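You operate a simulated robot arm through the tools that you are given. There is no shell and no other tool. Be economical: measure what you need, move in short steps, check, and stop when the job is done.

The job below is to be done with a simulated two-armed robot. You get a single attempt, and the scene is never put back.

TASK
On the top of the test bench, fold the white cloth in half.

It is judged by the outcome, as a careful person would: the job done as asked, and still so three seconds after it is handed in. It fails if anything else is knocked over, pushed out of place, dropped, spilled or broken. Flat cloth is picked up by pressing the open fingertips on it (5 to 10 N) and closing them slowly along it; thin cloth reads only 2 to 8 mm in the jaws.

THE ROBOT
Two 7-joint arms with two-finger parallel grippers on one trunk, on a base that drives. Base frame: it is fixed to the floor where the robot stands at the start and does not move with it; the origin is under the middle of the robot, x ahead of it, y to its left, z up. Readings come in m, rad, newtons and seconds.
The left shoulder is at the start at [0.07, 0.163, 1.12], the right one opposite. Places, roughly: top of the test bench [1, -0.1, 0.8]. Payload 3.43 kg a hand.
Tool frame (each hand has its own): the origin (TCP) lies between the finger pads and is the grasp point; the fingertips stand 0.034 m ahead of it; z points along the fingers, y is the line along which they close. Largest opening 0.128 m; finger width 0.024, thickness 0.012; the body of the gripper, 0.048 by 0.13 m, starts 0.096 m behind the TCP.
Orientation is that of the tool frame in the base frame, as [roll, pitch, yaw] about the fixed x, y, z axes, in that order (R = Rz(yaw) Ry(pitch) Rx(roll)). With the fingers straight down and closing along the base's y, the tool's x points along the base's -x, its y along +y and its z along -z.

THE INTERFACE
- The arms move only by the tool play_rows. It takes "left_moves", "right_moves" or both (then of equal length, played together; a hand with none holds still); each is one flat list of numbers, 7 for each row, row after row: the turn, a rotation vector about the tool's x, y, z in rad, then the shift along the tool's x, y, z in m, then the gripper command, from -1 (fully open) to 1 (shut), values between in proportion. In form: [wx, wy, wz, x, y, z, fingers, wx, wy, wz, x, y, z, fingers, ...]. A call has 1 to 8 rows; each row shifts and turns the commanded pose from where the row before left it, along the tool's axes as they then stand. A row lasts 0.2 s, in which the tool goes at most 0.05 m and 0.15 rad; a call with a longer step from one row to the next is refused whole, and so is a gripper value outside its range. A pose out of reach is approached as far as the arm can. The call stops where the force on the tool passes 40 N (or 10 N more than at its start, if that is more) or the arm is blocked; 0.2 s more then pass. Each finger travels about 0.153 m/s and halts on what it meets, pressing with about 33 N; the grip force reading is that of the motor and also rises with nothing between the fingers. The clock runs only during rows and for 0.2 s after the last one: add rows that do not move to give the fingers time. It gives the time, the measured TCP pose, the force on the tool (base axes), the opening and the grip force at its end, in the units of the frame above (readings bear some noise), and new pictures: "views" is both (left out), scene, wrist or none (wrist: the cameras of the hands that moved).
- Cameras (640 x 400 px; columns grow to the right, rows downward): "scene" is now at [0.1219, -0.0241, 1.3464]; the picture's right is [-0.14, -0.99, 0.00], its down [-0.70, 0.10, -0.71] and it looks along [0.70, -0.10, -0.70] (base axes); focal length 248 px, centre (320, 200). "left" rides on the left gripper at [0.076, 0.011, -0.16] in its tool frame; the picture's right is [-0.15, 0.99, 0.00], its down [-0.88, -0.13, -0.46] and it looks along [-0.45, -0.07, 0.89] (tool axes); focal length 234 px, centre (320, 200). "right" rides on the right gripper at [0.076, -0.011, -0.16] in its tool frame; the picture's right is [0.15, 0.99, 0.00], its down [-0.88, 0.13, -0.46] and it looks along [-0.45, 0.07, 0.89] (tool axes); focal length 234 px, centre (320, 200). There is no depth. A picture from a camera that has moved, and an enlarged one, comes with that camera's place and axes in the base frame and with its lens. The place of the scene camera against the robot may be out by one fixed shift of up to 0.025 m in any direction.
- slide_trunk(by): slides the trunk up (or, below 0, down) by that many m; the arms and the scene camera ride with it, the base frame stays. It gives what a move gives, with no picture.
- roll_base(legs): drives the robot by 1 to 6 legs, each [ahead, left, turn to the left] in m, m and rad, along the robot's own axes; the way and the turn of a leg run together, so that a leg with both is an arc; at most 1.5 m and 3.142 rad a leg. The arms and the cameras ride along, it lands a little off, and it stops where it bumps. It gives what a move gives, and a new picture of the scene camera.
- turn_head(pan, tilt): turns the head with the scene camera to pan (to the left, within 1.501 rad either way) and tilt (down, from -0.506 to 1.204), counted from straight ahead of the robot. It gives what a move gives, and a new picture of the scene camera.
- enlarge(camera, box): a new picture of the part [left, top, right, bottom] of that camera's present view, enlarged. The clock stands still meanwhile.
- close_job(): hands the job in; it is judged then, once.

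Work in short steps. Places have to be worked out from the pictures, the camera data and where the tool is seen: move nearer, look again, correct. Check each grasp and each placing, and mend what went wrong. You have 120 turns and 170 pictures in all, those below and enlarged ones among them. Open the grippers and draw the arms clear of the work before you hand the job in, unless the task says otherwise; then end with one line.

The tools are called after "Call:" by a JSON object that holds its "name" and its "arguments". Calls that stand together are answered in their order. play_rows: Moves the arms, as the interface text tells. Its arguments: {"type":"object","properties":{"left_moves":{"type":"array"},"right_moves":{"type":"array"},"views":{"type":"string","enum":["both","scene","wrist","none"]}},"required":[]} The other tools are called the same way: slide_trunk (by) slides the trunk up or down; roll_base (legs) drives the base; turn_head (pan, tilt) turns the head that bears the scene camera; enlarge (camera, box) takes an enlarged picture of a part of a camera's view; close_job () hands the job in.

At the start:

```text
time_s: 0.0
left_tcp_pos: [0.6579, 0.1938, 1.065]
left_tcp_rot: [3.141, 0.001, -3.139]
left_force: [0.5, 0.8, -0.1]
left_finger_gap: 0.128
left_grip_force: 0.0
right_tcp_pos: [0.5215, -0.3008, 1.0845]
right_tcp_rot: [3.141, 0.0, 3.141]
right_force: [-0.6, 0.3, -0.9]
right_finger_gap: 0.128
right_grip_force: 0.1
trunk travel left (down, up): [-0.6, 0.34]
robot x, y, heading: [0.0026, -0.0009, 0.002]
head pan, tilt: [-0.14, 0.782]
```

scene: 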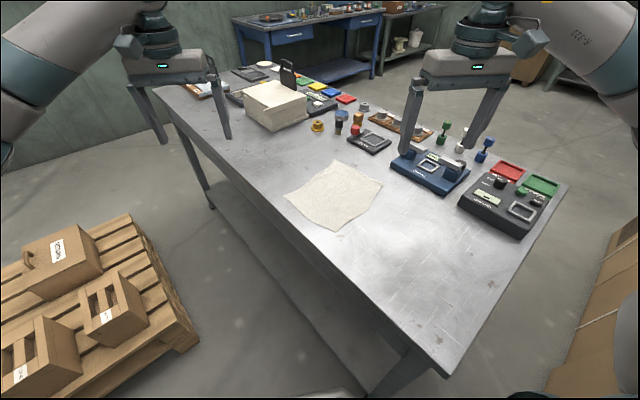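
right: 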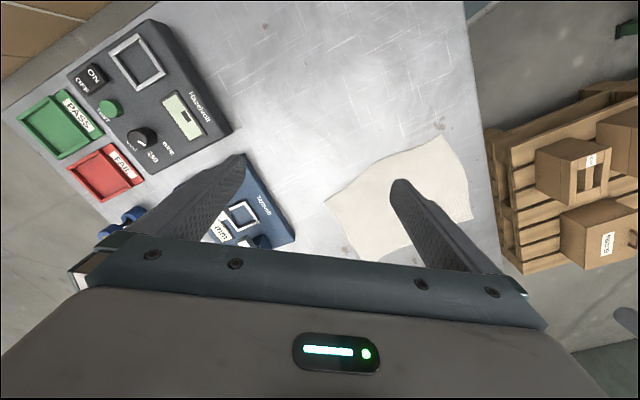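
left: 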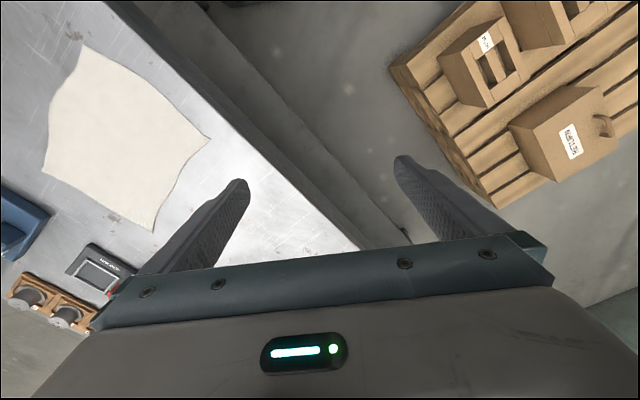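

I start with a close look at the cloth in the scene view, to get its corners.

Call:
{"name": "enlarge", "arguments": {"camera": "scene", "box": [260, 140, 420, 240]}}

Call:
{"name": "enlarge", "arguments": {"camera": "left", "box": [0, 0, 320, 200]}}

```text
4.00 times, centred on (340, 190) of scene
camera zoom: at [0.1219, -0.0241, 1.3464], right [-0.14, -0.99, 0.0], down [-0.7, 0.1, -0.71], along [0.7, -0.1, -0.7], focal length 992 px, centre (240, 240)
```

zoom: 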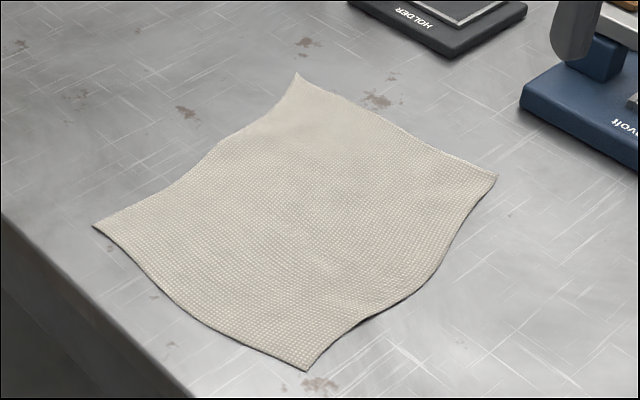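

```text
2.00 times, centred on (160, 100) of left
camera zoom: at [0.5832, 0.2057, 1.2248], right [0.15, 0.99, 0.0], down [0.88, -0.13, 0.46], along [0.45, -0.07, -0.89], focal length 468 px, centre (640, 400)
```

zoom: 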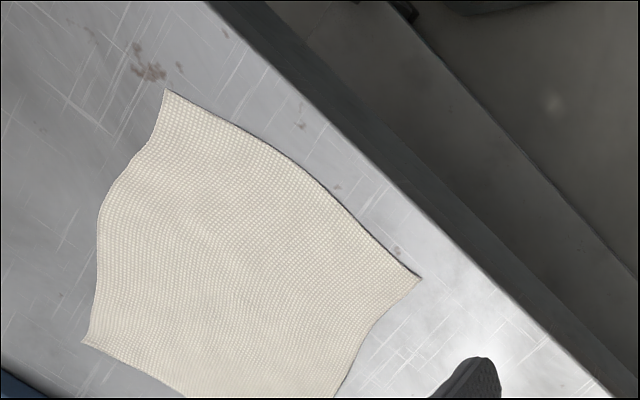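

By triangulating both wrist views and the scene, I put the bench top at z≈0.86. The cloth corners are then about A(.80,-.14), B(.65,-.27), C(.494,-.096) and D(.64,.03). I plan to bring edge BC over onto AD, left hand at C and right hand at B, so I first move the hands high above those corners.

Call:
{"name": "play_rows", "arguments": {"left_moves": [0, 0, 0, 0.0196, -0.0431, 0, -1, 0, 0, 0, 0.0196, -0.0431, 0, -1, 0, 0, 0, 0.0196, -0.0431, 0, -1, 0, 0, 0, 0.0196, -0.0431, 0, -1, 0, 0, 0, 0.0196, -0.0431, 0, -0.5, 0, 0, 0, 0.0196, -0.0431, 0, 0, 0, 0, 0, 0.0196, -0.0431, 0, 0.5], "right_moves": [0, 0, 0, -0.017, 0.0083, 0, -1, 0, 0, 0, -0.017, 0.0083, 0, -1, 0, 0, 0, -0.017, 0.0083, 0, -1, 0, 0, 0, -0.017, 0.0083, 0, -1, 0, 0, 0, -0.017, 0.0083, 0, -0.5, 0, 0, 0, -0.017, 0.0083, 0, 0, 0, 0, 0, -0.017, 0.0083, 0, 0.5], "views": "both"}}

```text
time_s: 1.6
left_tcp_pos: [0.5212, -0.1104, 1.0661]
left_tcp_rot: [3.14, -0.001, -3.14]
left_force: [0.2, -0.5, 0.9]
left_finger_gap: 0.0319
left_grip_force: 0.0
right_tcp_pos: [0.6407, -0.2451, 1.0825]
right_tcp_rot: [3.139, 0.002, 3.141]
right_force: [0.4, 0.2, 0.2]
right_finger_gap: 0.0322
right_grip_force: 0.0
trunk travel left (down, up): [-0.6, 0.34]
robot x, y, heading: [-0.0033, 0.001, -0.001]
head pan, tilt: [-0.14, 0.782]
camera scene: at [0.1219, -0.0258, 1.3463], right [-0.14, -0.99, 0.0], down [-0.7, 0.1, -0.71], along [0.7, -0.1, -0.7], focal length 248 px, centre (320, 200)
camera right: at [0.5644, -0.2563, 1.2417], right [-0.15, 0.99, 0.0], down [0.88, 0.13, 0.46], along [0.45, 0.07, -0.89], focal length 234 px, centre (320, 200)
camera left: at [0.4467, -0.0984, 1.2247], right [0.14, 0.99, 0.0], down [0.88, -0.13, 0.46], along [0.45, -0.07, -0.89], focal length 234 px, centre (320, 200)
```

scene: 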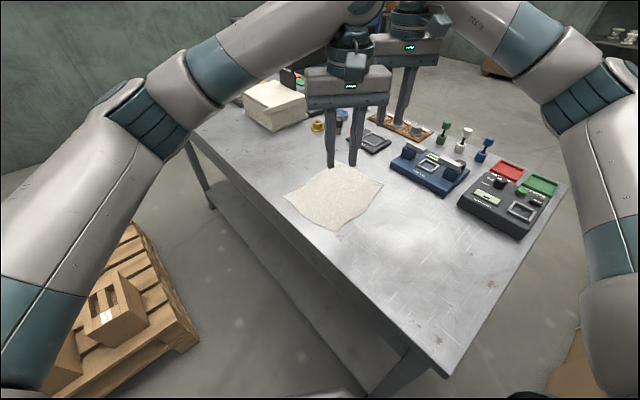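
right: 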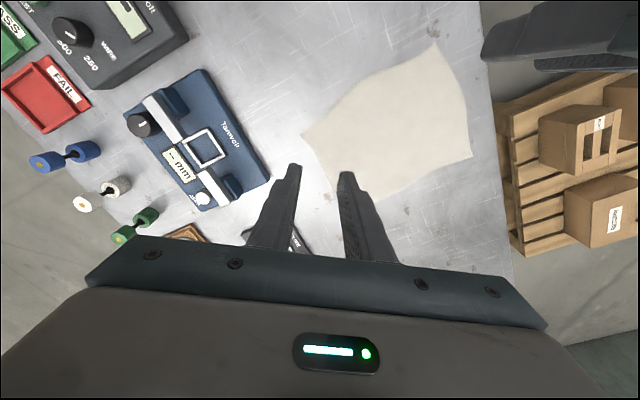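
left: 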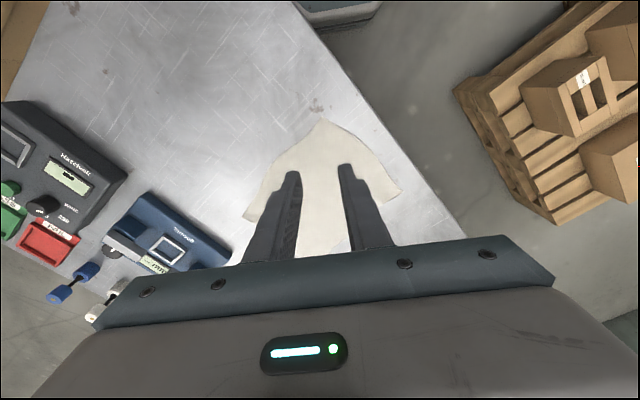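

The new views confirm B(.645,-.271), C(.498,-.105), D(.638,.015) and z≈0.86. I turn both hands so the fingers close along edge BC.

Call:
{"name": "play_rows", "arguments": {"left_moves": [0, 0, -0.1456, 0, 0, 0, 0.55, 0, 0, -0.1456, 0, 0, 0, 0.55, 0, 0, -0.1456, 0, 0, 0, 0.55, 0, 0, -0.1456, 0, 0, 0, 0.55, 0, 0, -0.1456, 0, 0, 0, 0.55, 0, 0, 0, 0, 0, 0, 0.55], "right_moves": [0, 0, -0.1456, 0, 0, 0, 0.55, 0, 0, -0.1456, 0, 0, 0, 0.55, 0, 0, -0.1456, 0, 0, 0, 0.55, 0, 0, -0.1456, 0, 0, 0, 0.55, 0, 0, -0.1456, 0, 0, 0, 0.55, 0, 0, 0, 0, 0, 0, 0.55], "views": "both"}}

```text
time_s: 3.0
left_tcp_pos: [0.5219, -0.1076, 1.0656]
left_tcp_rot: [3.141, 0.0, -2.411]
left_force: [1.1, 0.2, 0.2]
left_finger_gap: 0.0288
left_grip_force: 0.1
right_tcp_pos: [0.6401, -0.2429, 1.084]
right_tcp_rot: [-3.141, -0.001, -2.412]
right_force: [0.4, -1.0, -0.1]
right_finger_gap: 0.0289
right_grip_force: 0.0
trunk travel left (down, up): [-0.6, 0.34]
robot x, y, heading: [0.0026, 0.0001, 0.002]
head pan, tilt: [-0.14, 0.782]
camera scene: at [0.1219, -0.0243, 1.3463], right [-0.14, -0.99, 0.0], down [-0.7, 0.1, -0.71], along [0.7, -0.1, -0.7], focal length 248 px, centre (320, 200)
camera right: at [0.5916, -0.3021, 1.2427], right [-0.77, 0.64, 0.0], down [0.57, 0.68, 0.46], along [0.29, 0.35, -0.89], focal length 234 px, centre (320, 200)
camera left: at [0.4578, -0.1501, 1.2252], right [-0.55, 0.83, 0.0], down [0.74, 0.49, 0.46], along [0.38, 0.25, -0.89], focal length 234 px, centre (320, 200)
```

scene: 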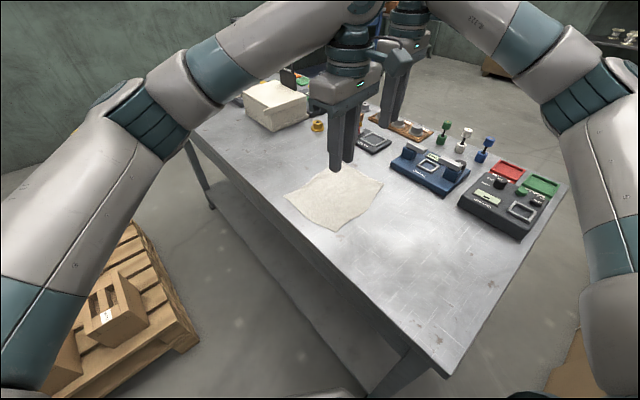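
right: 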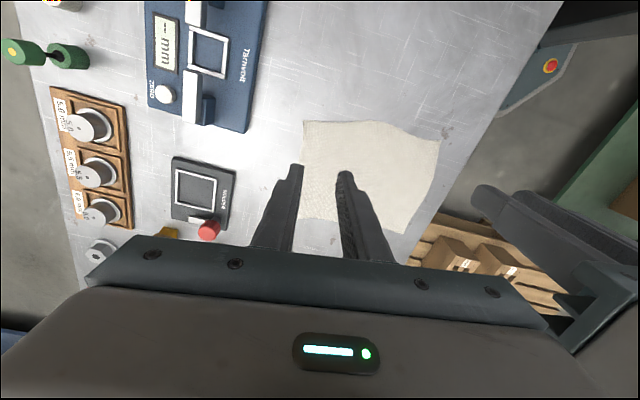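
left: 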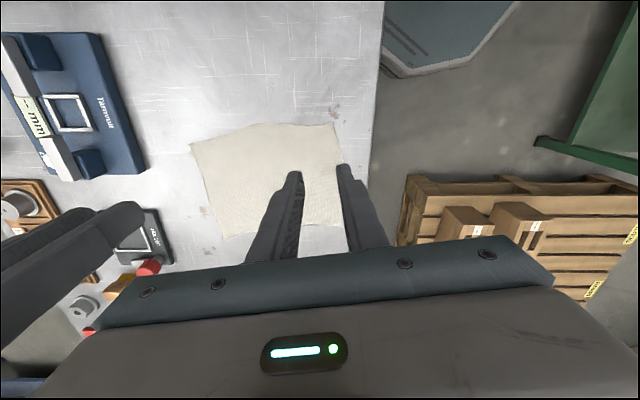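

Both hands are aligned and clear of each other. I descend until the tips are about 3 cm above the cloth, then check.

Call:
{"name": "play_rows", "arguments": {"left_moves": [0, 0, 0, 0.001, -0.002, 0.035, 0.55, 0, 0, 0, 0.001, -0.002, 0.035, 0.55, 0, 0, 0, 0.001, -0.002, 0.035, 0.55, 0, 0, 0, 0.001, -0.001, 0.035, 0.55, 0, 0, 0, 0, 0, 0, 0.55], "right_moves": [0, 0, 0, 0.001, 0, 0.0395, 0.55, 0, 0, 0, 0.001, 0, 0.0395, 0.55, 0, 0, 0, 0.001, 0, 0.0395, 0.55, 0, 0, 0, 0, 0.001, 0.0395, 0.55, 0, 0, 0, 0, 0, 0, 0.55], "views": "both"}}

```text
time_s: 4.2
left_tcp_pos: [0.5219, -0.1161, 0.9248]
left_tcp_rot: [-3.139, 0.0, -2.411]
left_force: [0.2, 0.3, 0.6]
left_finger_gap: 0.0285
left_grip_force: 0.0
right_tcp_pos: [0.6362, -0.2413, 0.928]
right_tcp_rot: [3.14, 0.0, -2.413]
right_force: [-0.1, 0.3, -0.8]
right_finger_gap: 0.0288
right_grip_force: 0.1
trunk travel left (down, up): [-0.6, 0.34]
robot x, y, heading: [-0.0029, 0.0004, -0.003]
head pan, tilt: [-0.14, 0.782]
camera scene: at [0.121, -0.0239, 1.3465], right [-0.14, -0.99, 0.0], down [-0.7, 0.1, -0.71], along [0.7, -0.1, -0.7], focal length 248 px, centre (320, 200)
camera right: at [0.5889, -0.3019, 1.0864], right [-0.77, 0.64, 0.0], down [0.57, 0.68, 0.46], along [0.29, 0.35, -0.89], focal length 234 px, centre (320, 200)
camera left: at [0.458, -0.1576, 1.084], right [-0.55, 0.84, 0.0], down [0.74, 0.49, 0.46], along [0.38, 0.25, -0.89], focal length 234 px, centre (320, 200)
```

scene: 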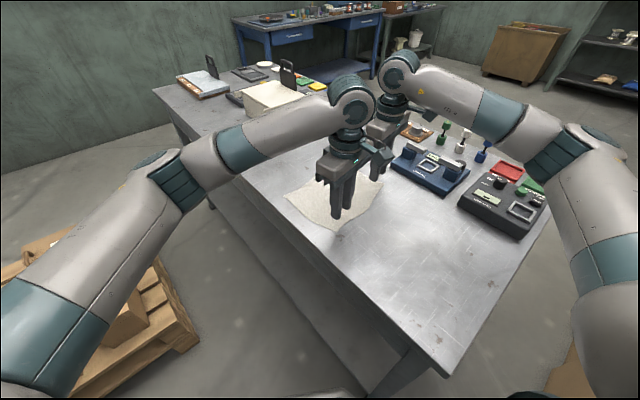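
right: 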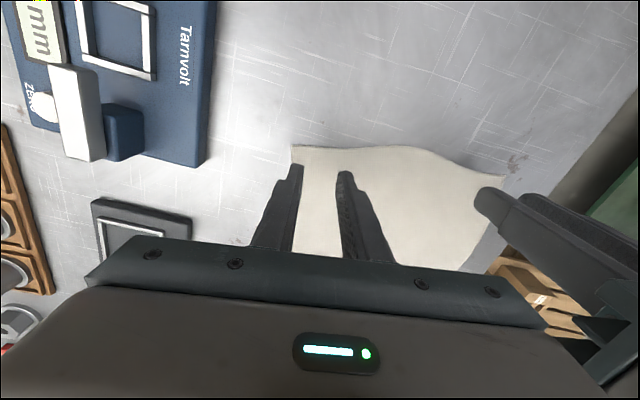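
left: 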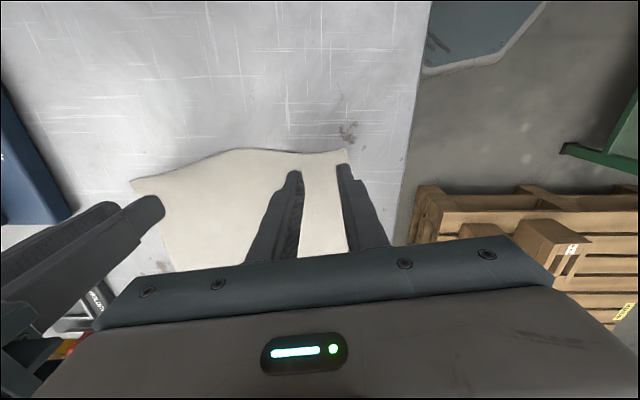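

Both tip pairs will land just inside the edge near the corners. I nudge each 5 mm inward along the edge and lower to near contact.

Call:
{"name": "play_rows", "arguments": {"left_moves": [0, 0, 0, 0, -0.002, 0.012, 0.55, 0, 0, 0, 0, -0.002, 0.012, 0.55, 0, 0, 0, 0, 0, 0, 0.55], "right_moves": [0, 0, 0, 0, 0.0025, 0.0135, 0.55, 0, 0, 0, 0, 0.0025, 0.0135, 0.55, 0, 0, 0, 0, 0, 0, 0.55], "views": "wrist"}}

```text
time_s: 5.0
left_tcp_pos: [0.5256, -0.1202, 0.9009]
left_tcp_rot: [3.141, -0.001, -2.411]
left_force: [-0.4, -0.2, -0.3]
left_finger_gap: 0.0291
left_grip_force: 0.1
right_tcp_pos: [0.6357, -0.2385, 0.8997]
right_tcp_rot: [-3.141, 0.001, -2.413]
right_force: [-0.5, -0.2, -0.8]
right_finger_gap: 0.0289
right_grip_force: 0.0
trunk travel left (down, up): [-0.6, 0.34]
robot x, y, heading: [0.0001, -0.0012, -0.001]
head pan, tilt: [-0.14, 0.782]
camera right: at [0.5865, -0.2992, 1.058], right [-0.77, 0.64, 0.0], down [0.57, 0.68, 0.46], along [0.29, 0.35, -0.89], focal length 234 px, centre (320, 200)
camera left: at [0.4621, -0.1609, 1.0601], right [-0.55, 0.84, 0.0], down [0.74, 0.49, 0.46], along [0.38, 0.25, -0.89], focal length 234 px, centre (320, 200)
```

right: 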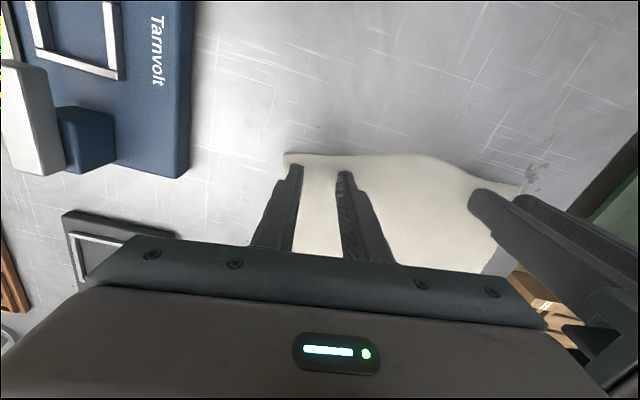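
left: 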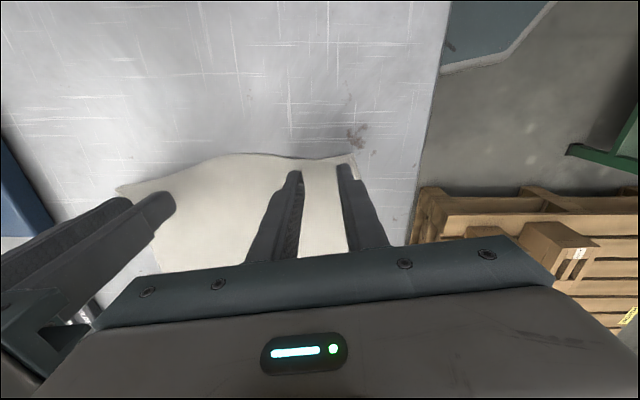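

Well placed on both sides. Now I lower a few millimetres at a time and watch the force.

Call:
{"name": "play_rows", "arguments": {"left_moves": [0, 0, 0, 0, 0, 0.003, 0.55, 0, 0, 0, 0, 0, 0.002, 0.55, 0, 0, 0, 0, 0, 0, 0.55], "right_moves": [0, 0, 0, 0, 0, 0.003, 0.55, 0, 0, 0, 0, 0, 0.002, 0.55, 0, 0, 0, 0, 0, 0, 0.55], "views": "none"}}

```text
time_s: 5.8
left_tcp_pos: [0.5265, -0.1184, 0.896]
left_tcp_rot: [-3.142, 0.0, -2.413]
left_force: [0.4, 0.4, -0.6]
left_finger_gap: 0.0288
left_grip_force: 0.0
right_tcp_pos: [0.6356, -0.2407, 0.8945]
right_tcp_rot: [-3.141, 0.001, -2.416]
right_force: [-0.1, 0.1, 0.7]
right_finger_gap: 0.0288
right_grip_force: 0.1
trunk travel left (down, up): [-0.6, 0.34]
robot x, y, heading: [-0.0017, -0.0034, 0.003]
head pan, tilt: [-0.14, 0.782]
```

No contact yet, so I lower further in small steps.

Call:
{"name": "play_rows", "arguments": {"left_moves": [0, 0, 0, 0, 0, 0.002, 0.55, 0, 0, 0, 0, 0, 0.002, 0.55, 0, 0, 0, 0, 0, 0, 0.55], "right_moves": [0, 0, 0, 0, 0, 0.002, 0.55, 0, 0, 0, 0, 0, 0.001, 0.55, 0, 0, 0, 0, 0, 0, 0.55], "views": "none"}}

```text
time_s: 6.6
left_tcp_pos: [0.5253, -0.1182, 0.8913]
left_tcp_rot: [-3.141, 0.0, -2.412]
left_force: [-0.3, -0.3, -0.3]
left_finger_gap: 0.0289
left_grip_force: 0.0
right_tcp_pos: [0.6348, -0.2399, 0.8915]
right_tcp_rot: [3.141, -0.001, -2.413]
right_force: [-0.1, -0.6, -0.5]
right_finger_gap: 0.0286
right_grip_force: 0.1
trunk travel left (down, up): [-0.6, 0.34]
robot x, y, heading: [-0.0022, 0.0025, -0.003]
head pan, tilt: [-0.14, 0.782]
```

Still free, so I continue down 4 mm.

Call:
{"name": "play_rows", "arguments": {"left_moves": [0, 0, 0, 0, 0, 0.002, 0.55, 0, 0, 0, 0, 0, 0.002, 0.55, 0, 0, 0, 0, 0, 0, 0.55], "right_moves": [0, 0, 0, 0, 0, 0.002, 0.55, 0, 0, 0, 0, 0, 0.002, 0.55, 0, 0, 0, 0, 0, 0, 0.55], "views": "wrist"}}

```text
time_s: 7.4
left_tcp_pos: [0.5248, -0.1185, 0.889]
left_tcp_rot: [-3.141, 0.0, -2.415]
left_force: [0.3, 0.7, -0.1]
left_finger_gap: 0.0288
left_grip_force: 0.0
right_tcp_pos: [0.6332, -0.2391, 0.8871]
right_tcp_rot: [-3.142, 0.0, -2.414]
right_force: [0.8, -0.7, -0.1]
right_finger_gap: 0.0288
right_grip_force: 0.1
trunk travel left (down, up): [-0.6, 0.34]
robot x, y, heading: [0.0019, 0.0009, -0.003]
head pan, tilt: [-0.14, 0.782]
camera right: at [0.5858, -0.2993, 1.0453], right [-0.77, 0.64, 0.0], down [0.57, 0.68, 0.46], along [0.29, 0.35, -0.89], focal length 234 px, centre (320, 200)
camera left: at [0.4619, -0.1599, 1.0481], right [-0.55, 0.84, 0.0], down [0.74, 0.49, 0.46], along [0.38, 0.25, -0.89], focal length 234 px, centre (320, 200)
```

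right: 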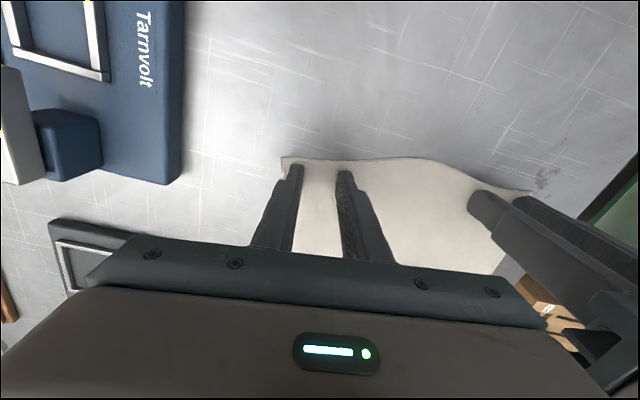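
left: 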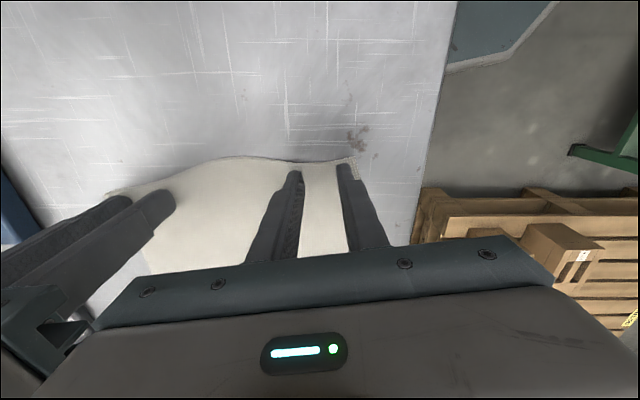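

Still just above it, with the edge lining up with the finger width. I lower 2 mm at a time.

Call:
{"name": "play_rows", "arguments": {"left_moves": [0, 0, 0, -0.002, 0, 0.002, 0.55, 0, 0, 0, 0, 0, 0.002, 0.55, 0, 0, 0, 0, 0, 0, 0.55], "right_moves": [0, 0, 0, -0.002, 0, 0.002, 0.55, 0, 0, 0, 0, 0, 0.001, 0.55, 0, 0, 0, 0, 0, 0, 0.55], "views": "none"}}

Call:
{"name": "play_rows", "arguments": {"left_moves": [0, 0, 0, 0, 0, 0.001, 0.55, 0, 0, 0, 0, 0, 0.001, 0.55, 0, 0, 0, 0, 0, 0, 0.55], "right_moves": [0, 0, 0, 0, 0, 0.001, 0.55, 0, 0, 0, 0, 0, 0.001, 0.55, 0, 0, 0, 0, 0, 0, 0.55], "views": "none"}}

```text
time_s: 8.2
left_tcp_pos: [0.5257, -0.1177, 0.8859]
left_tcp_rot: [-3.139, 0.0, -2.415]
left_force: [0.6, -1.2, 2.8]
left_finger_gap: 0.0292
left_grip_force: 0.0
right_tcp_pos: [0.6367, -0.2377, 0.8855]
right_tcp_rot: [-3.139, 0.003, -2.413]
right_force: [1.2, -1.5, 13.0]
right_finger_gap: 0.0289
right_grip_force: 0.0
trunk travel left (down, up): [-0.6, 0.34]
robot x, y, heading: [-0.0019, 0.0017, 0.007]
head pan, tilt: [-0.14, 0.782]
```

```text
time_s: 9.0
left_tcp_pos: [0.5243, -0.1166, 0.8864]
left_tcp_rot: [-3.139, 0.001, -2.413]
left_force: [2.1, -1.4, 10.0]
left_finger_gap: 0.0285
left_grip_force: 0.0
right_tcp_pos: [0.6343, -0.2392, 0.8847]
right_tcp_rot: [-3.138, 0.005, -2.413]
right_force: [5.2, -1.7, 31.9]
right_finger_gap: 0.028
right_grip_force: 0.1
trunk travel left (down, up): [-0.6, 0.34]
robot x, y, heading: [-0.0003, 0.0007, -0.001]
head pan, tilt: [-0.14, 0.782]
```

Contact is at TCP ≈0.885. The right hand presses too hard, so I ease it 2.3 mm to about 8 N and keep the left at about 9 N.

Call:
{"name": "play_rows", "arguments": {"left_moves": [0, 0, 0, 0, 0, -0.0002, 0.55, 0, 0, 0, 0, 0, 0, 0.55], "right_moves": [0, 0, 0, 0, 0, -0.0023, 0.55, 0, 0, 0, 0, 0, 0, 0.55], "views": "wrist"}}

```text
time_s: 9.6
left_tcp_pos: [0.5252, -0.116, 0.8851]
left_tcp_rot: [-3.138, 0.004, -2.412]
left_force: [2.8, -2.1, 22.5]
left_finger_gap: 0.028
left_grip_force: 0.0
right_tcp_pos: [0.6339, -0.2377, 0.8861]
right_tcp_rot: [-3.14, 0.0, -2.413]
right_force: [2.0, 0.9, 18.4]
right_finger_gap: 0.0283
right_grip_force: 0.1
trunk travel left (down, up): [-0.6, 0.34]
robot x, y, heading: [0.0005, -0.0016, 0.0]
head pan, tilt: [-0.14, 0.782]
camera right: at [0.5844, -0.2972, 1.0441], right [-0.77, 0.64, 0.0], down [0.57, 0.68, 0.46], along [0.29, 0.35, -0.89], focal length 234 px, centre (320, 200)
camera left: at [0.4609, -0.1581, 1.0445], right [-0.55, 0.84, 0.0], down [0.74, 0.49, 0.46], along [0.38, 0.25, -0.89], focal length 234 px, centre (320, 200)
```

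right: 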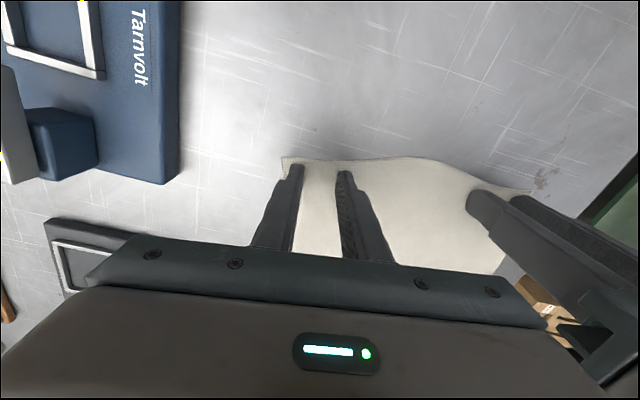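
left: 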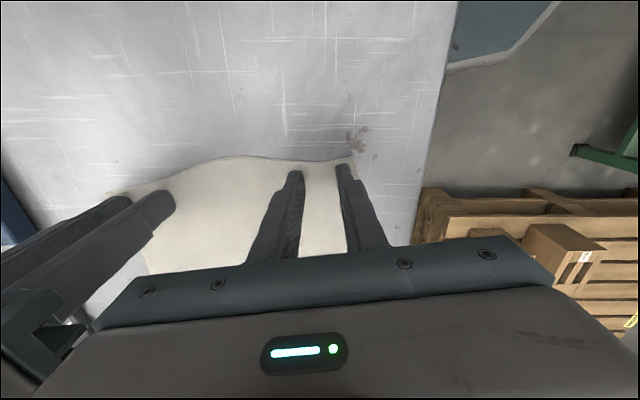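

Readings lag, so I ease both by about 1 mm and let them settle.

Call:
{"name": "play_rows", "arguments": {"left_moves": [0, 0, 0, 0, 0, -0.0014, 0.55, 0, 0, 0, 0, 0, 0, 0.55, 0, 0, 0, 0, 0, 0, 0.55, 0, 0, 0, 0, 0, 0, 0.55], "right_moves": [0, 0, 0, 0, 0, -0.001, 0.55, 0, 0, 0, 0, 0, 0, 0.55, 0, 0, 0, 0, 0, 0, 0.55, 0, 0, 0, 0, 0, 0, 0.55], "views": "none"}}

```text
time_s: 10.6
left_tcp_pos: [0.5255, -0.1166, 0.8862]
left_tcp_rot: [-3.139, 0.002, -2.413]
left_force: [-3.0, -2.2, 20.7]
left_finger_gap: 0.0282
left_grip_force: 0.0
right_tcp_pos: [0.6354, -0.2376, 0.885]
right_tcp_rot: [-3.139, 0.0, -2.414]
right_force: [0.0, -0.1, 1.0]
right_finger_gap: 0.0289
right_grip_force: 0.1
trunk travel left (down, up): [-0.6, 0.34]
robot x, y, heading: [-0.0032, 0.0004, -0.005]
head pan, tilt: [-0.14, 0.782]
```

Left is still high at 20 N and right is now too light, so I make a small correction.

Call:
{"name": "play_rows", "arguments": {"left_moves": [0, 0, 0, 0, 0, -0.0009, 0.55, 0, 0, 0, 0, 0, 0, 0.55, 0, 0, 0, 0, 0, 0, 0.55, 0, 0, 0, 0, 0, 0, 0.55], "right_moves": [0, 0, 0, 0, 0, 0.0007, 0.55, 0, 0, 0, 0, 0, 0, 0.55, 0, 0, 0, 0, 0, 0, 0.55, 0, 0, 0, 0, 0, 0, 0.55], "views": "none"}}

```text
time_s: 11.6
left_tcp_pos: [0.5245, -0.1165, 0.8853]
left_tcp_rot: [3.14, 0.0, -2.412]
left_force: [-0.7, -1.1, 7.6]
left_finger_gap: 0.0286
left_grip_force: 0.0
right_tcp_pos: [0.6353, -0.2391, 0.8853]
right_tcp_rot: [-3.14, 0.002, -2.414]
right_force: [-1.3, -0.3, 8.1]
right_finger_gap: 0.029
right_grip_force: 0.1
trunk travel left (down, up): [-0.6, 0.34]
robot x, y, heading: [0.002, 0.002, -0.003]
head pan, tilt: [-0.14, 0.782]
```

Left reads 7.6 N and right 8.1 N, both in range. I close slowly along the cloth.

Call:
{"name": "play_rows", "arguments": {"left_moves": [0, 0, 0, 0, 0, 0, 0.6, 0, 0, 0, 0, 0, 0, 0.66, 0, 0, 0, 0, 0, 0, 0.72, 0, 0, 0, 0, 0, 0, 0.78, 0, 0, 0, 0, 0, 0, 0.84, 0, 0, 0, 0, 0, 0, 0.9, 0, 0, 0, 0, 0, 0, 0.96, 0, 0, 0, 0, 0, 0, 1], "right_moves": [0, 0, 0, 0, 0, 0, 0.6, 0, 0, 0, 0, 0, 0, 0.66, 0, 0, 0, 0, 0, 0, 0.72, 0, 0, 0, 0, 0, 0, 0.78, 0, 0, 0, 0, 0, 0, 0.84, 0, 0, 0, 0, 0, 0, 0.9, 0, 0, 0, 0, 0, 0, 0.96, 0, 0, 0, 0, 0, 0, 1], "views": "wrist"}}

```text
time_s: 13.4
left_tcp_pos: [0.5252, -0.1163, 0.8856]
left_tcp_rot: [-3.141, -0.001, -2.412]
left_force: [3.2, -5.0, 1.8]
left_finger_gap: 0.0021
left_grip_force: 33.3
right_tcp_pos: [0.6349, -0.2385, 0.8856]
right_tcp_rot: [3.14, 0.003, -2.413]
right_force: [-3.0, 4.0, 13.9]
right_finger_gap: 0.0015
right_grip_force: 32.5
trunk travel left (down, up): [-0.6, 0.34]
robot x, y, heading: [0.0025, -0.0021, 0.002]
head pan, tilt: [-0.14, 0.782]
camera right: at [0.5859, -0.2975, 1.0441], right [-0.77, 0.64, 0.0], down [0.57, 0.68, 0.46], along [0.29, 0.35, -0.89], focal length 234 px, centre (320, 200)
camera left: at [0.4623, -0.1583, 1.0449], right [-0.55, 0.84, 0.0], down [0.74, 0.49, 0.46], along [0.38, 0.25, -0.89], focal length 234 px, centre (320, 200)
```

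right: 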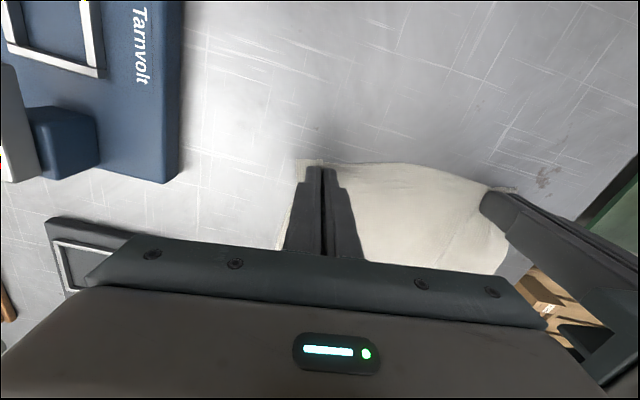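
left: 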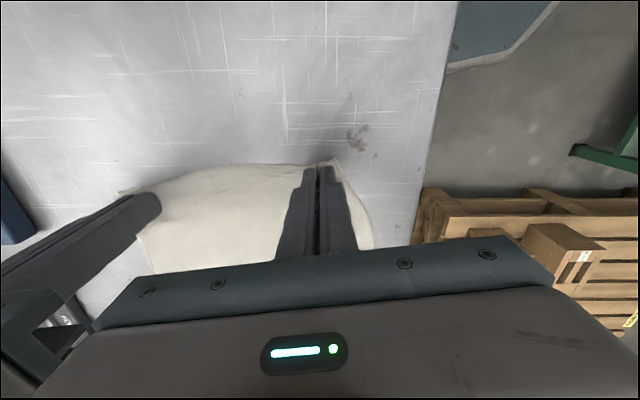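

Both appear gathered, with gaps of about 2 mm. I lift both 3 cm to check the hold.

Call:
{"name": "play_rows", "arguments": {"left_moves": [0, 0, 0, 0, 0, -0.01, 1, 0, 0, 0, 0, 0, -0.01, 1, 0, 0, 0, 0, 0, -0.01, 1, 0, 0, 0, 0, 0, 0, 1], "right_moves": [0, 0, 0, 0, 0, -0.01, 1, 0, 0, 0, 0, 0, -0.01, 1, 0, 0, 0, 0, 0, -0.01, 1, 0, 0, 0, 0, 0, 0, 1], "views": "both"}}

```text
time_s: 14.4
left_tcp_pos: [0.5275, -0.1169, 0.9148]
left_tcp_rot: [-3.141, 0.0, -2.412]
left_force: [3.4, -2.7, 0.1]
left_finger_gap: 0.002
left_grip_force: 32.8
right_tcp_pos: [0.6361, -0.2379, 0.9149]
right_tcp_rot: [-3.141, 0.0, -2.414]
right_force: [-2.7, 3.5, 0.2]
right_finger_gap: 0.0018
right_grip_force: 32.9
trunk travel left (down, up): [-0.6, 0.34]
robot x, y, heading: [-0.0007, -0.0016, 0.001]
head pan, tilt: [-0.14, 0.782]
camera scene: at [0.1219, -0.0243, 1.3463], right [-0.14, -0.99, 0.0], down [-0.7, 0.1, -0.71], along [0.7, -0.1, -0.7], focal length 248 px, centre (320, 200)
camera right: at [0.5871, -0.2975, 1.0727], right [-0.77, 0.64, 0.0], down [0.57, 0.68, 0.46], along [0.29, 0.35, -0.89], focal length 234 px, centre (320, 200)
camera left: at [0.4643, -0.1593, 1.0743], right [-0.55, 0.84, 0.0], down [0.74, 0.49, 0.46], along [0.38, 0.25, -0.89], focal length 234 px, centre (320, 200)
```

scene: 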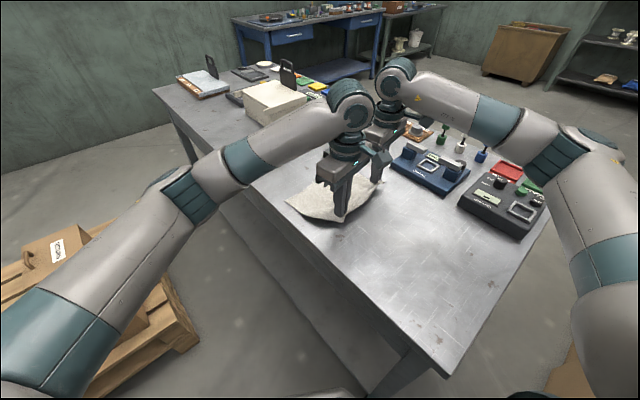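
right: 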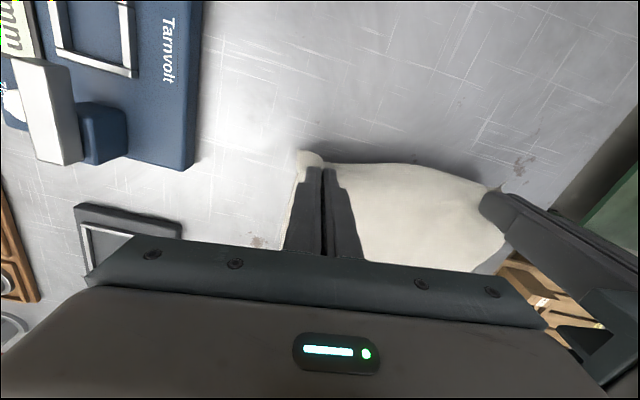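
left: 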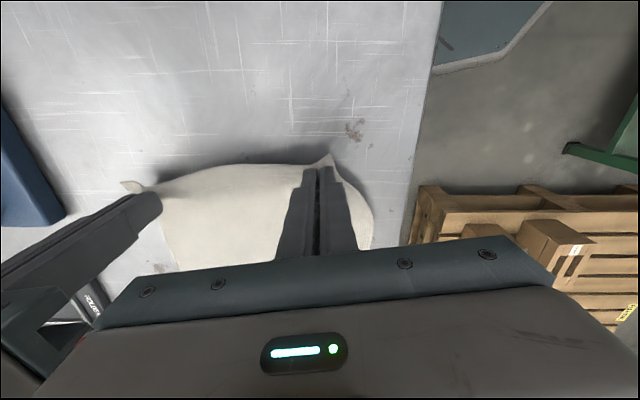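

Both corners are held, with the cloth taut between the hands. I carry the edge up and over toward AD along an arc, halfway first.

Call:
{"name": "play_rows", "arguments": {"left_moves": [0, 0, 0, -0.01, 0, -0.0125, 1, 0, 0, 0, -0.01, 0, -0.0125, 1, 0, 0, 0, -0.015, 0, -0.01, 1, 0, 0, 0, -0.015, 0, -0.01, 1, 0, 0, 0, -0.0175, 0, -0.0025, 1, 0, 0, 0, -0.0175, 0, -0.0025, 1, 0, 0, 0, 0, 0, 0, 1], "right_moves": [0, 0, 0, -0.01, 0, -0.0125, 1, 0, 0, 0, -0.01, 0, -0.0125, 1, 0, 0, 0, -0.015, 0, -0.01, 1, 0, 0, 0, -0.015, 0, -0.01, 1, 0, 0, 0, -0.0175, 0, -0.0025, 1, 0, 0, 0, -0.0175, 0, -0.0025, 1, 0, 0, 0, 0, 0, 0, 1], "views": "both"}}

```text
time_s: 16.0
left_tcp_pos: [0.592, -0.0628, 0.9655]
left_tcp_rot: [3.141, 0.0, -2.415]
left_force: [1.3, -2.5, -0.2]
left_finger_gap: 0.002
left_grip_force: 32.8
right_tcp_pos: [0.7, -0.1815, 0.9632]
right_tcp_rot: [-3.141, 0.0, -2.414]
right_force: [-1.1, 2.1, -0.4]
right_finger_gap: 0.0014
right_grip_force: 32.8
trunk travel left (down, up): [-0.6, 0.34]
robot x, y, heading: [0.0011, 0.0028, 0.002]
head pan, tilt: [-0.14, 0.782]
camera scene: at [0.1215, -0.025, 1.3464], right [-0.14, -0.99, 0.0], down [-0.7, 0.1, -0.71], along [0.7, -0.1, -0.7], focal length 248 px, centre (320, 200)
camera right: at [0.65, -0.2411, 1.1222], right [-0.77, 0.64, 0.0], down [0.57, 0.68, 0.46], along [0.29, 0.35, -0.89], focal length 234 px, centre (320, 200)
camera left: at [0.5285, -0.1042, 1.1247], right [-0.55, 0.84, 0.0], down [0.74, 0.49, 0.46], along [0.38, 0.25, -0.89], focal length 234 px, centre (320, 200)
```

scene: 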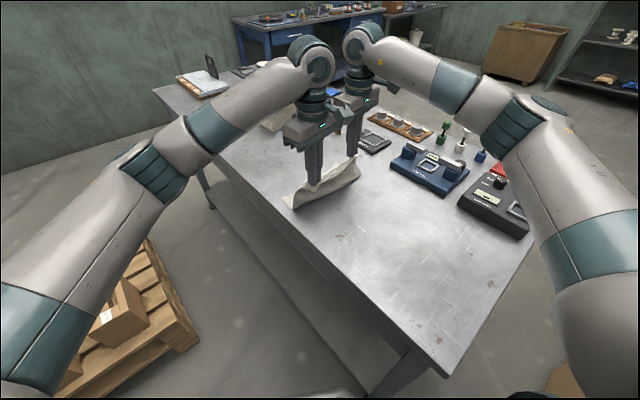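
right: 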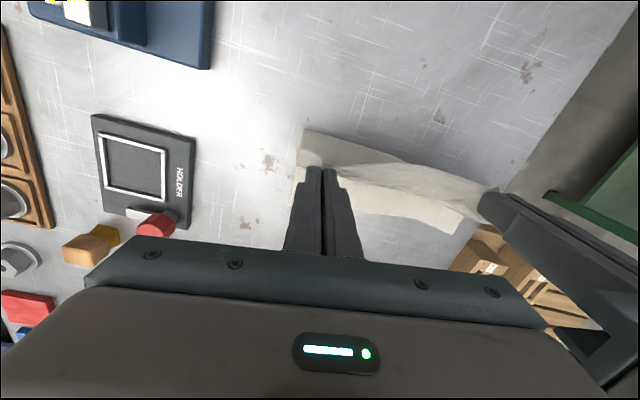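
left: 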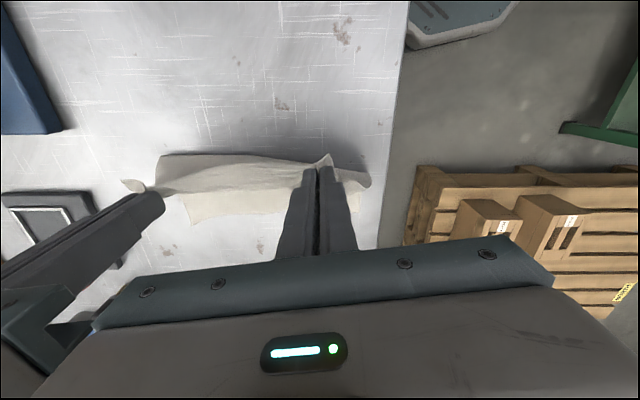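

The fold is forming well and D has not moved (≈.635,.02). I take a closer look at the far edge near A.

Call:
{"name": "enlarge", "arguments": {"camera": "left", "box": [100, 120, 380, 295]}}

Call:
{"name": "enlarge", "arguments": {"camera": "scene", "box": [260, 110, 420, 210]}}

```text
2.29 times, centred on (240, 208) of left
camera zoom: at [0.5285, -0.1042, 1.1247], right [-0.55, 0.84, 0.0], down [0.74, 0.49, 0.46], along [0.38, 0.25, -0.89], focal length 535 px, centre (503, 183)
```

zoom: 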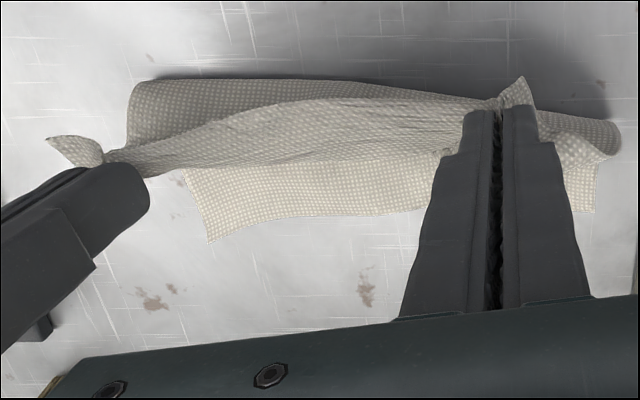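

```text
4.00 times, centred on (340, 160) of scene
camera zoom: at [0.1215, -0.025, 1.3464], right [-0.14, -0.99, 0.0], down [-0.7, 0.1, -0.71], along [0.7, -0.1, -0.7], focal length 992 px, centre (240, 360)
```

zoom: 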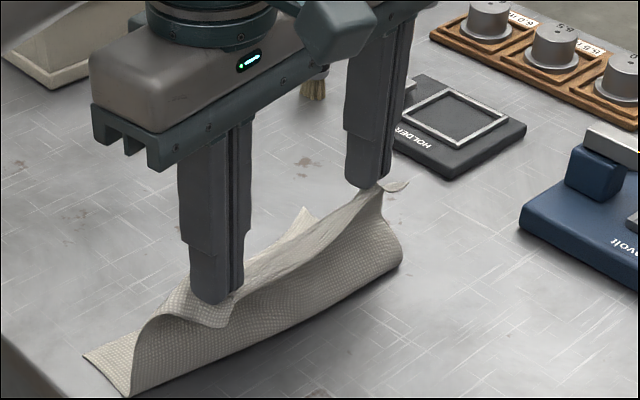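

A sits at about (.776,-.155) and D at about (.634,.024). I need about 8 cm more forward for the left hand and 7.5 cm for the right, while descending to just above the lower layer.

Call:
{"name": "play_rows", "arguments": {"left_moves": [0, 0, 0, -0.01, 0.0005, -0.0, 1, 0, 0, 0, -0.012, 0.0005, 0.005, 1, 0, 0, 0, -0.013, 0.0005, 0.009, 1, 0, 0, 0, -0.013, 0.0005, 0.012, 1, 0, 0, 0, -0.013, 0.0005, 0.015, 1, 0, 0, 0, -0.012, 0.0005, 0.016, 1, 0, 0, 0, -0.008, 0.0005, 0.014, 1, 0, 0, 0, 0, 0, 0, 1], "right_moves": [0, 0, 0, -0.009, 0.0005, -0.0, 1, 0, 0, 0, -0.011, 0.0005, 0.005, 1, 0, 0, 0, -0.012, 0.0005, 0.009, 1, 0, 0, 0, -0.012, 0.0005, 0.012, 1, 0, 0, 0, -0.012, 0.0005, 0.015, 1, 0, 0, 0, -0.011, 0.0005, 0.016, 1, 0, 0, 0, -0.007, 0.0005, 0.014, 1, 0, 0, 0, 0, 0, 0, 1], "views": "both"}}

```text
time_s: 17.8
left_tcp_pos: [0.6502, -0.0069, 0.8945]
left_tcp_rot: [-3.138, 0.0, -2.414]
left_force: [7.4, -21.7, 9.1]
left_finger_gap: 0.002
left_grip_force: 33.2
right_tcp_pos: [0.7093, -0.1665, 0.9521]
right_tcp_rot: [3.139, 0.002, -2.415]
right_force: [-7.9, 21.4, -8.7]
right_finger_gap: 0.0009
right_grip_force: 33.7
right hand out of reach, approached as far as the arm can: row 2, 3, 4, 5, 6, 7
trunk travel left (down, up): [-0.6, 0.34]
robot x, y, heading: [0.0019, 0.0029, 0.003]
head pan, tilt: [-0.14, 0.782]
camera scene: at [0.1217, -0.0244, 1.3464], right [-0.14, -0.99, 0.0], down [-0.7, 0.1, -0.71], along [0.7, -0.1, -0.7], focal length 248 px, centre (320, 200)
camera right: at [0.6621, -0.2269, 1.1102], right [-0.77, 0.64, 0.0], down [0.57, 0.68, 0.46], along [0.29, 0.35, -0.89], focal length 234 px, centre (320, 200)
camera left: at [0.5859, -0.0478, 1.0537], right [-0.55, 0.84, 0.0], down [0.74, 0.49, 0.46], along [0.38, 0.25, -0.89], focal length 234 px, centre (320, 200)
```

scene: 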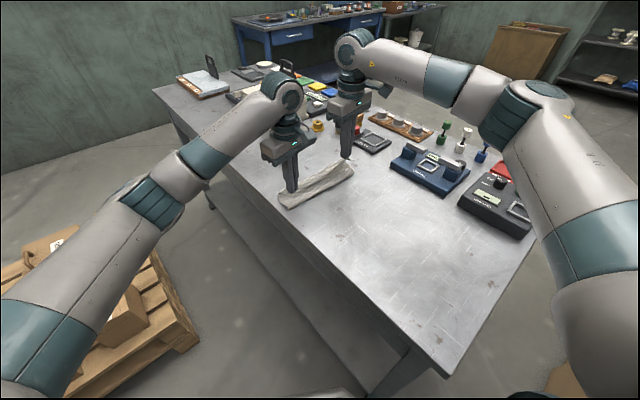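
right: 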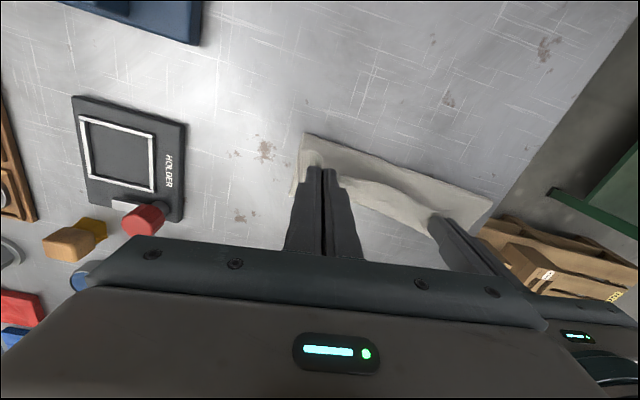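
left: 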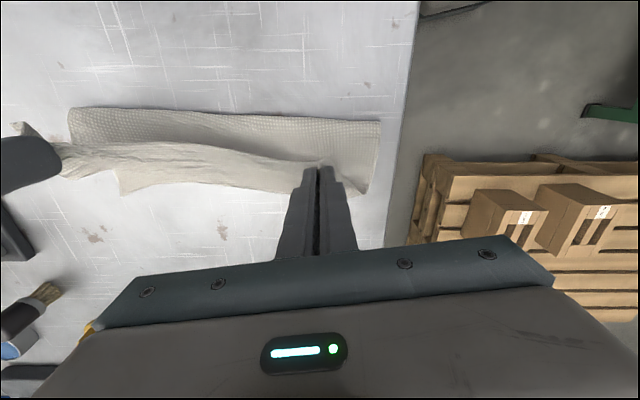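

The right hand hit a joint limit before its target, so the cloth is taut. I rotate the right hand back toward its neutral yaw to free the reach, and see where it goes.

Call:
{"name": "play_rows", "arguments": {"right_moves": [0, 0, 0.1, 0, 0, 0, 1, 0, 0, 0.1, 0, 0, 0, 1, 0, 0, 0.1, 0, 0, 0, 1, 0, 0, 0, 0, 0, 0, 1], "views": "scene"}}

```text
time_s: 18.8
left_tcp_pos: [0.6496, -0.0052, 0.8931]
left_tcp_rot: [-3.14, -0.001, -2.412]
left_force: [5.8, -20.1, 7.5]
left_finger_gap: 0.0018
left_grip_force: 32.5
right_tcp_pos: [0.7107, -0.168, 0.9509]
right_tcp_rot: [3.141, 0.002, -2.713]
right_force: [-6.5, 20.1, -8.4]
right_finger_gap: 0.001
right_grip_force: 33.0
trunk travel left (down, up): [-0.6, 0.34]
robot x, y, heading: [-0.002, -0.0022, 0.002]
head pan, tilt: [-0.14, 0.782]
camera scene: at [0.1219, -0.0242, 1.3464], right [-0.14, -0.99, 0.0], down [-0.7, 0.1, -0.71], along [0.7, -0.1, -0.7], focal length 248 px, centre (320, 200)
```

scene: 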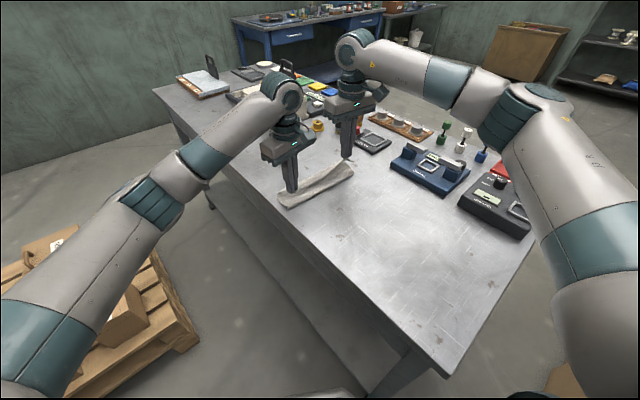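

The turn worked. Now I try the remaining translation of the right hand in small steps.

Call:
{"name": "play_rows", "arguments": {"right_moves": [0, 0, 0, -0.01, 0.003, 0.012, 1, 0, 0, 0, -0.01, 0.003, 0.012, 1, 0, 0, 0, 0, 0, 0, 1], "views": "none"}}

```text
time_s: 19.6
left_tcp_pos: [0.6484, -0.0058, 0.8934]
left_tcp_rot: [3.14, -0.001, -2.411]
left_force: [1.4, -3.5, 1.0]
left_finger_gap: 0.0021
left_grip_force: 32.8
right_tcp_pos: [0.7272, -0.1577, 0.928]
right_tcp_rot: [-3.14, 0.001, -2.716]
right_force: [-2.0, 3.1, -1.8]
right_finger_gap: 0.001
right_grip_force: 32.9
trunk travel left (down, up): [-0.6, 0.34]
robot x, y, heading: [0.0014, -0.0019, -0.003]
head pan, tilt: [-0.14, 0.782]
```

It moves again, and the tension dropped to 3 N. I check the right-hand grip before going on.

Call:
{"name": "enlarge", "arguments": {"camera": "right", "box": [200, 80, 520, 280]}}

Call:
{"name": "enlarge", "arguments": {"camera": "scene", "box": [260, 120, 400, 220]}}

```text
2.00 times, centred on (360, 180) of right
camera zoom: at [0.663, -0.1986, 1.0863], right [-0.54, 0.84, 0.0], down [0.75, 0.48, 0.46], along [0.38, 0.25, -0.89], focal length 468 px, centre (240, 240)
```

zoom: 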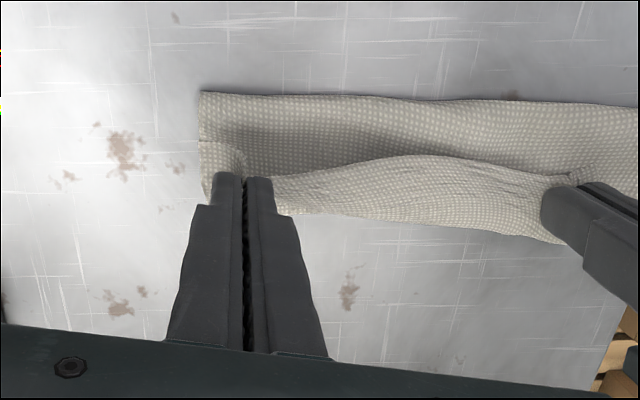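

```text
4.00 times, centred on (330, 170) of scene
camera zoom: at [0.1217, -0.0243, 1.3464], right [-0.14, -0.99, 0.0], down [-0.7, 0.1, -0.71], along [0.7, -0.1, -0.7], focal length 992 px, centre (280, 320)
```

zoom: 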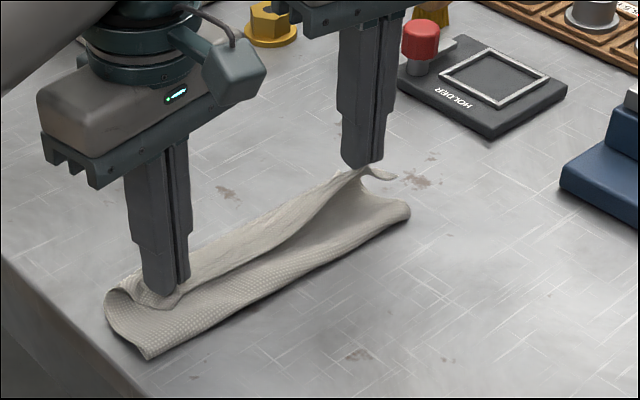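

Both grips hold and the flap is nearly over. I bring the right hand to its target near A.

Call:
{"name": "play_rows", "arguments": {"right_moves": [0, 0, 0, -0.008, 0.004, 0.008, 1, 0, 0, 0, -0.008, 0.004, 0.009, 1, 0, 0, 0, -0.008, 0.003, 0.009, 1, 0, 0, 0, -0.004, 0.002, 0.007, 1, 0, 0, 0, 0, 0, 0, 1], "views": "both"}}

```text
time_s: 20.8
left_tcp_pos: [0.6495, -0.0046, 0.8935]
left_tcp_rot: [3.14, -0.001, -2.411]
left_force: [0.4, -0.5, -0.2]
left_finger_gap: 0.0024
left_grip_force: 33.4
right_tcp_pos: [0.7468, -0.1326, 0.8932]
right_tcp_rot: [3.14, -0.001, -2.715]
right_force: [1.2, 0.4, 0.3]
right_finger_gap: 0.0009
right_grip_force: 33.0
trunk travel left (down, up): [-0.6, 0.34]
robot x, y, heading: [0.0021, -0.002, 0.001]
head pan, tilt: [-0.14, 0.782]
camera scene: at [0.1218, -0.0242, 1.3464], right [-0.14, -0.99, 0.0], down [-0.7, 0.1, -0.71], along [0.7, -0.1, -0.7], focal length 248 px, centre (320, 200)
camera right: at [0.6824, -0.1741, 1.0523], right [-0.54, 0.84, 0.0], down [0.75, 0.48, 0.46], along [0.38, 0.25, -0.89], focal length 234 px, centre (320, 200)
```

scene: 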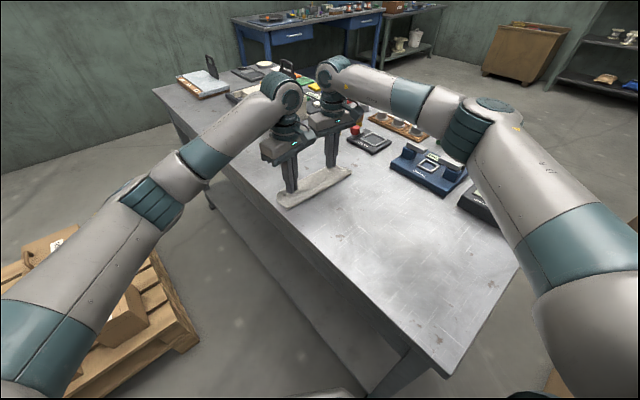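
right: 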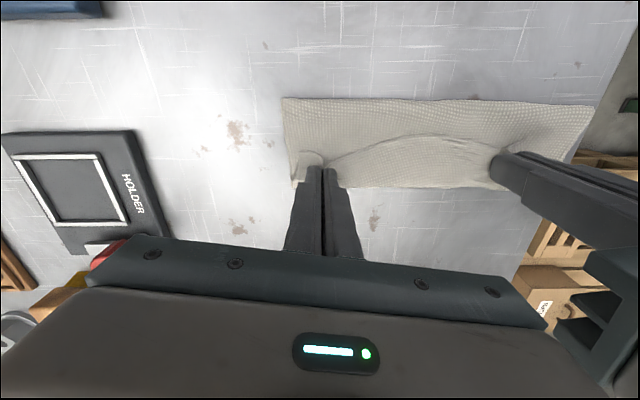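

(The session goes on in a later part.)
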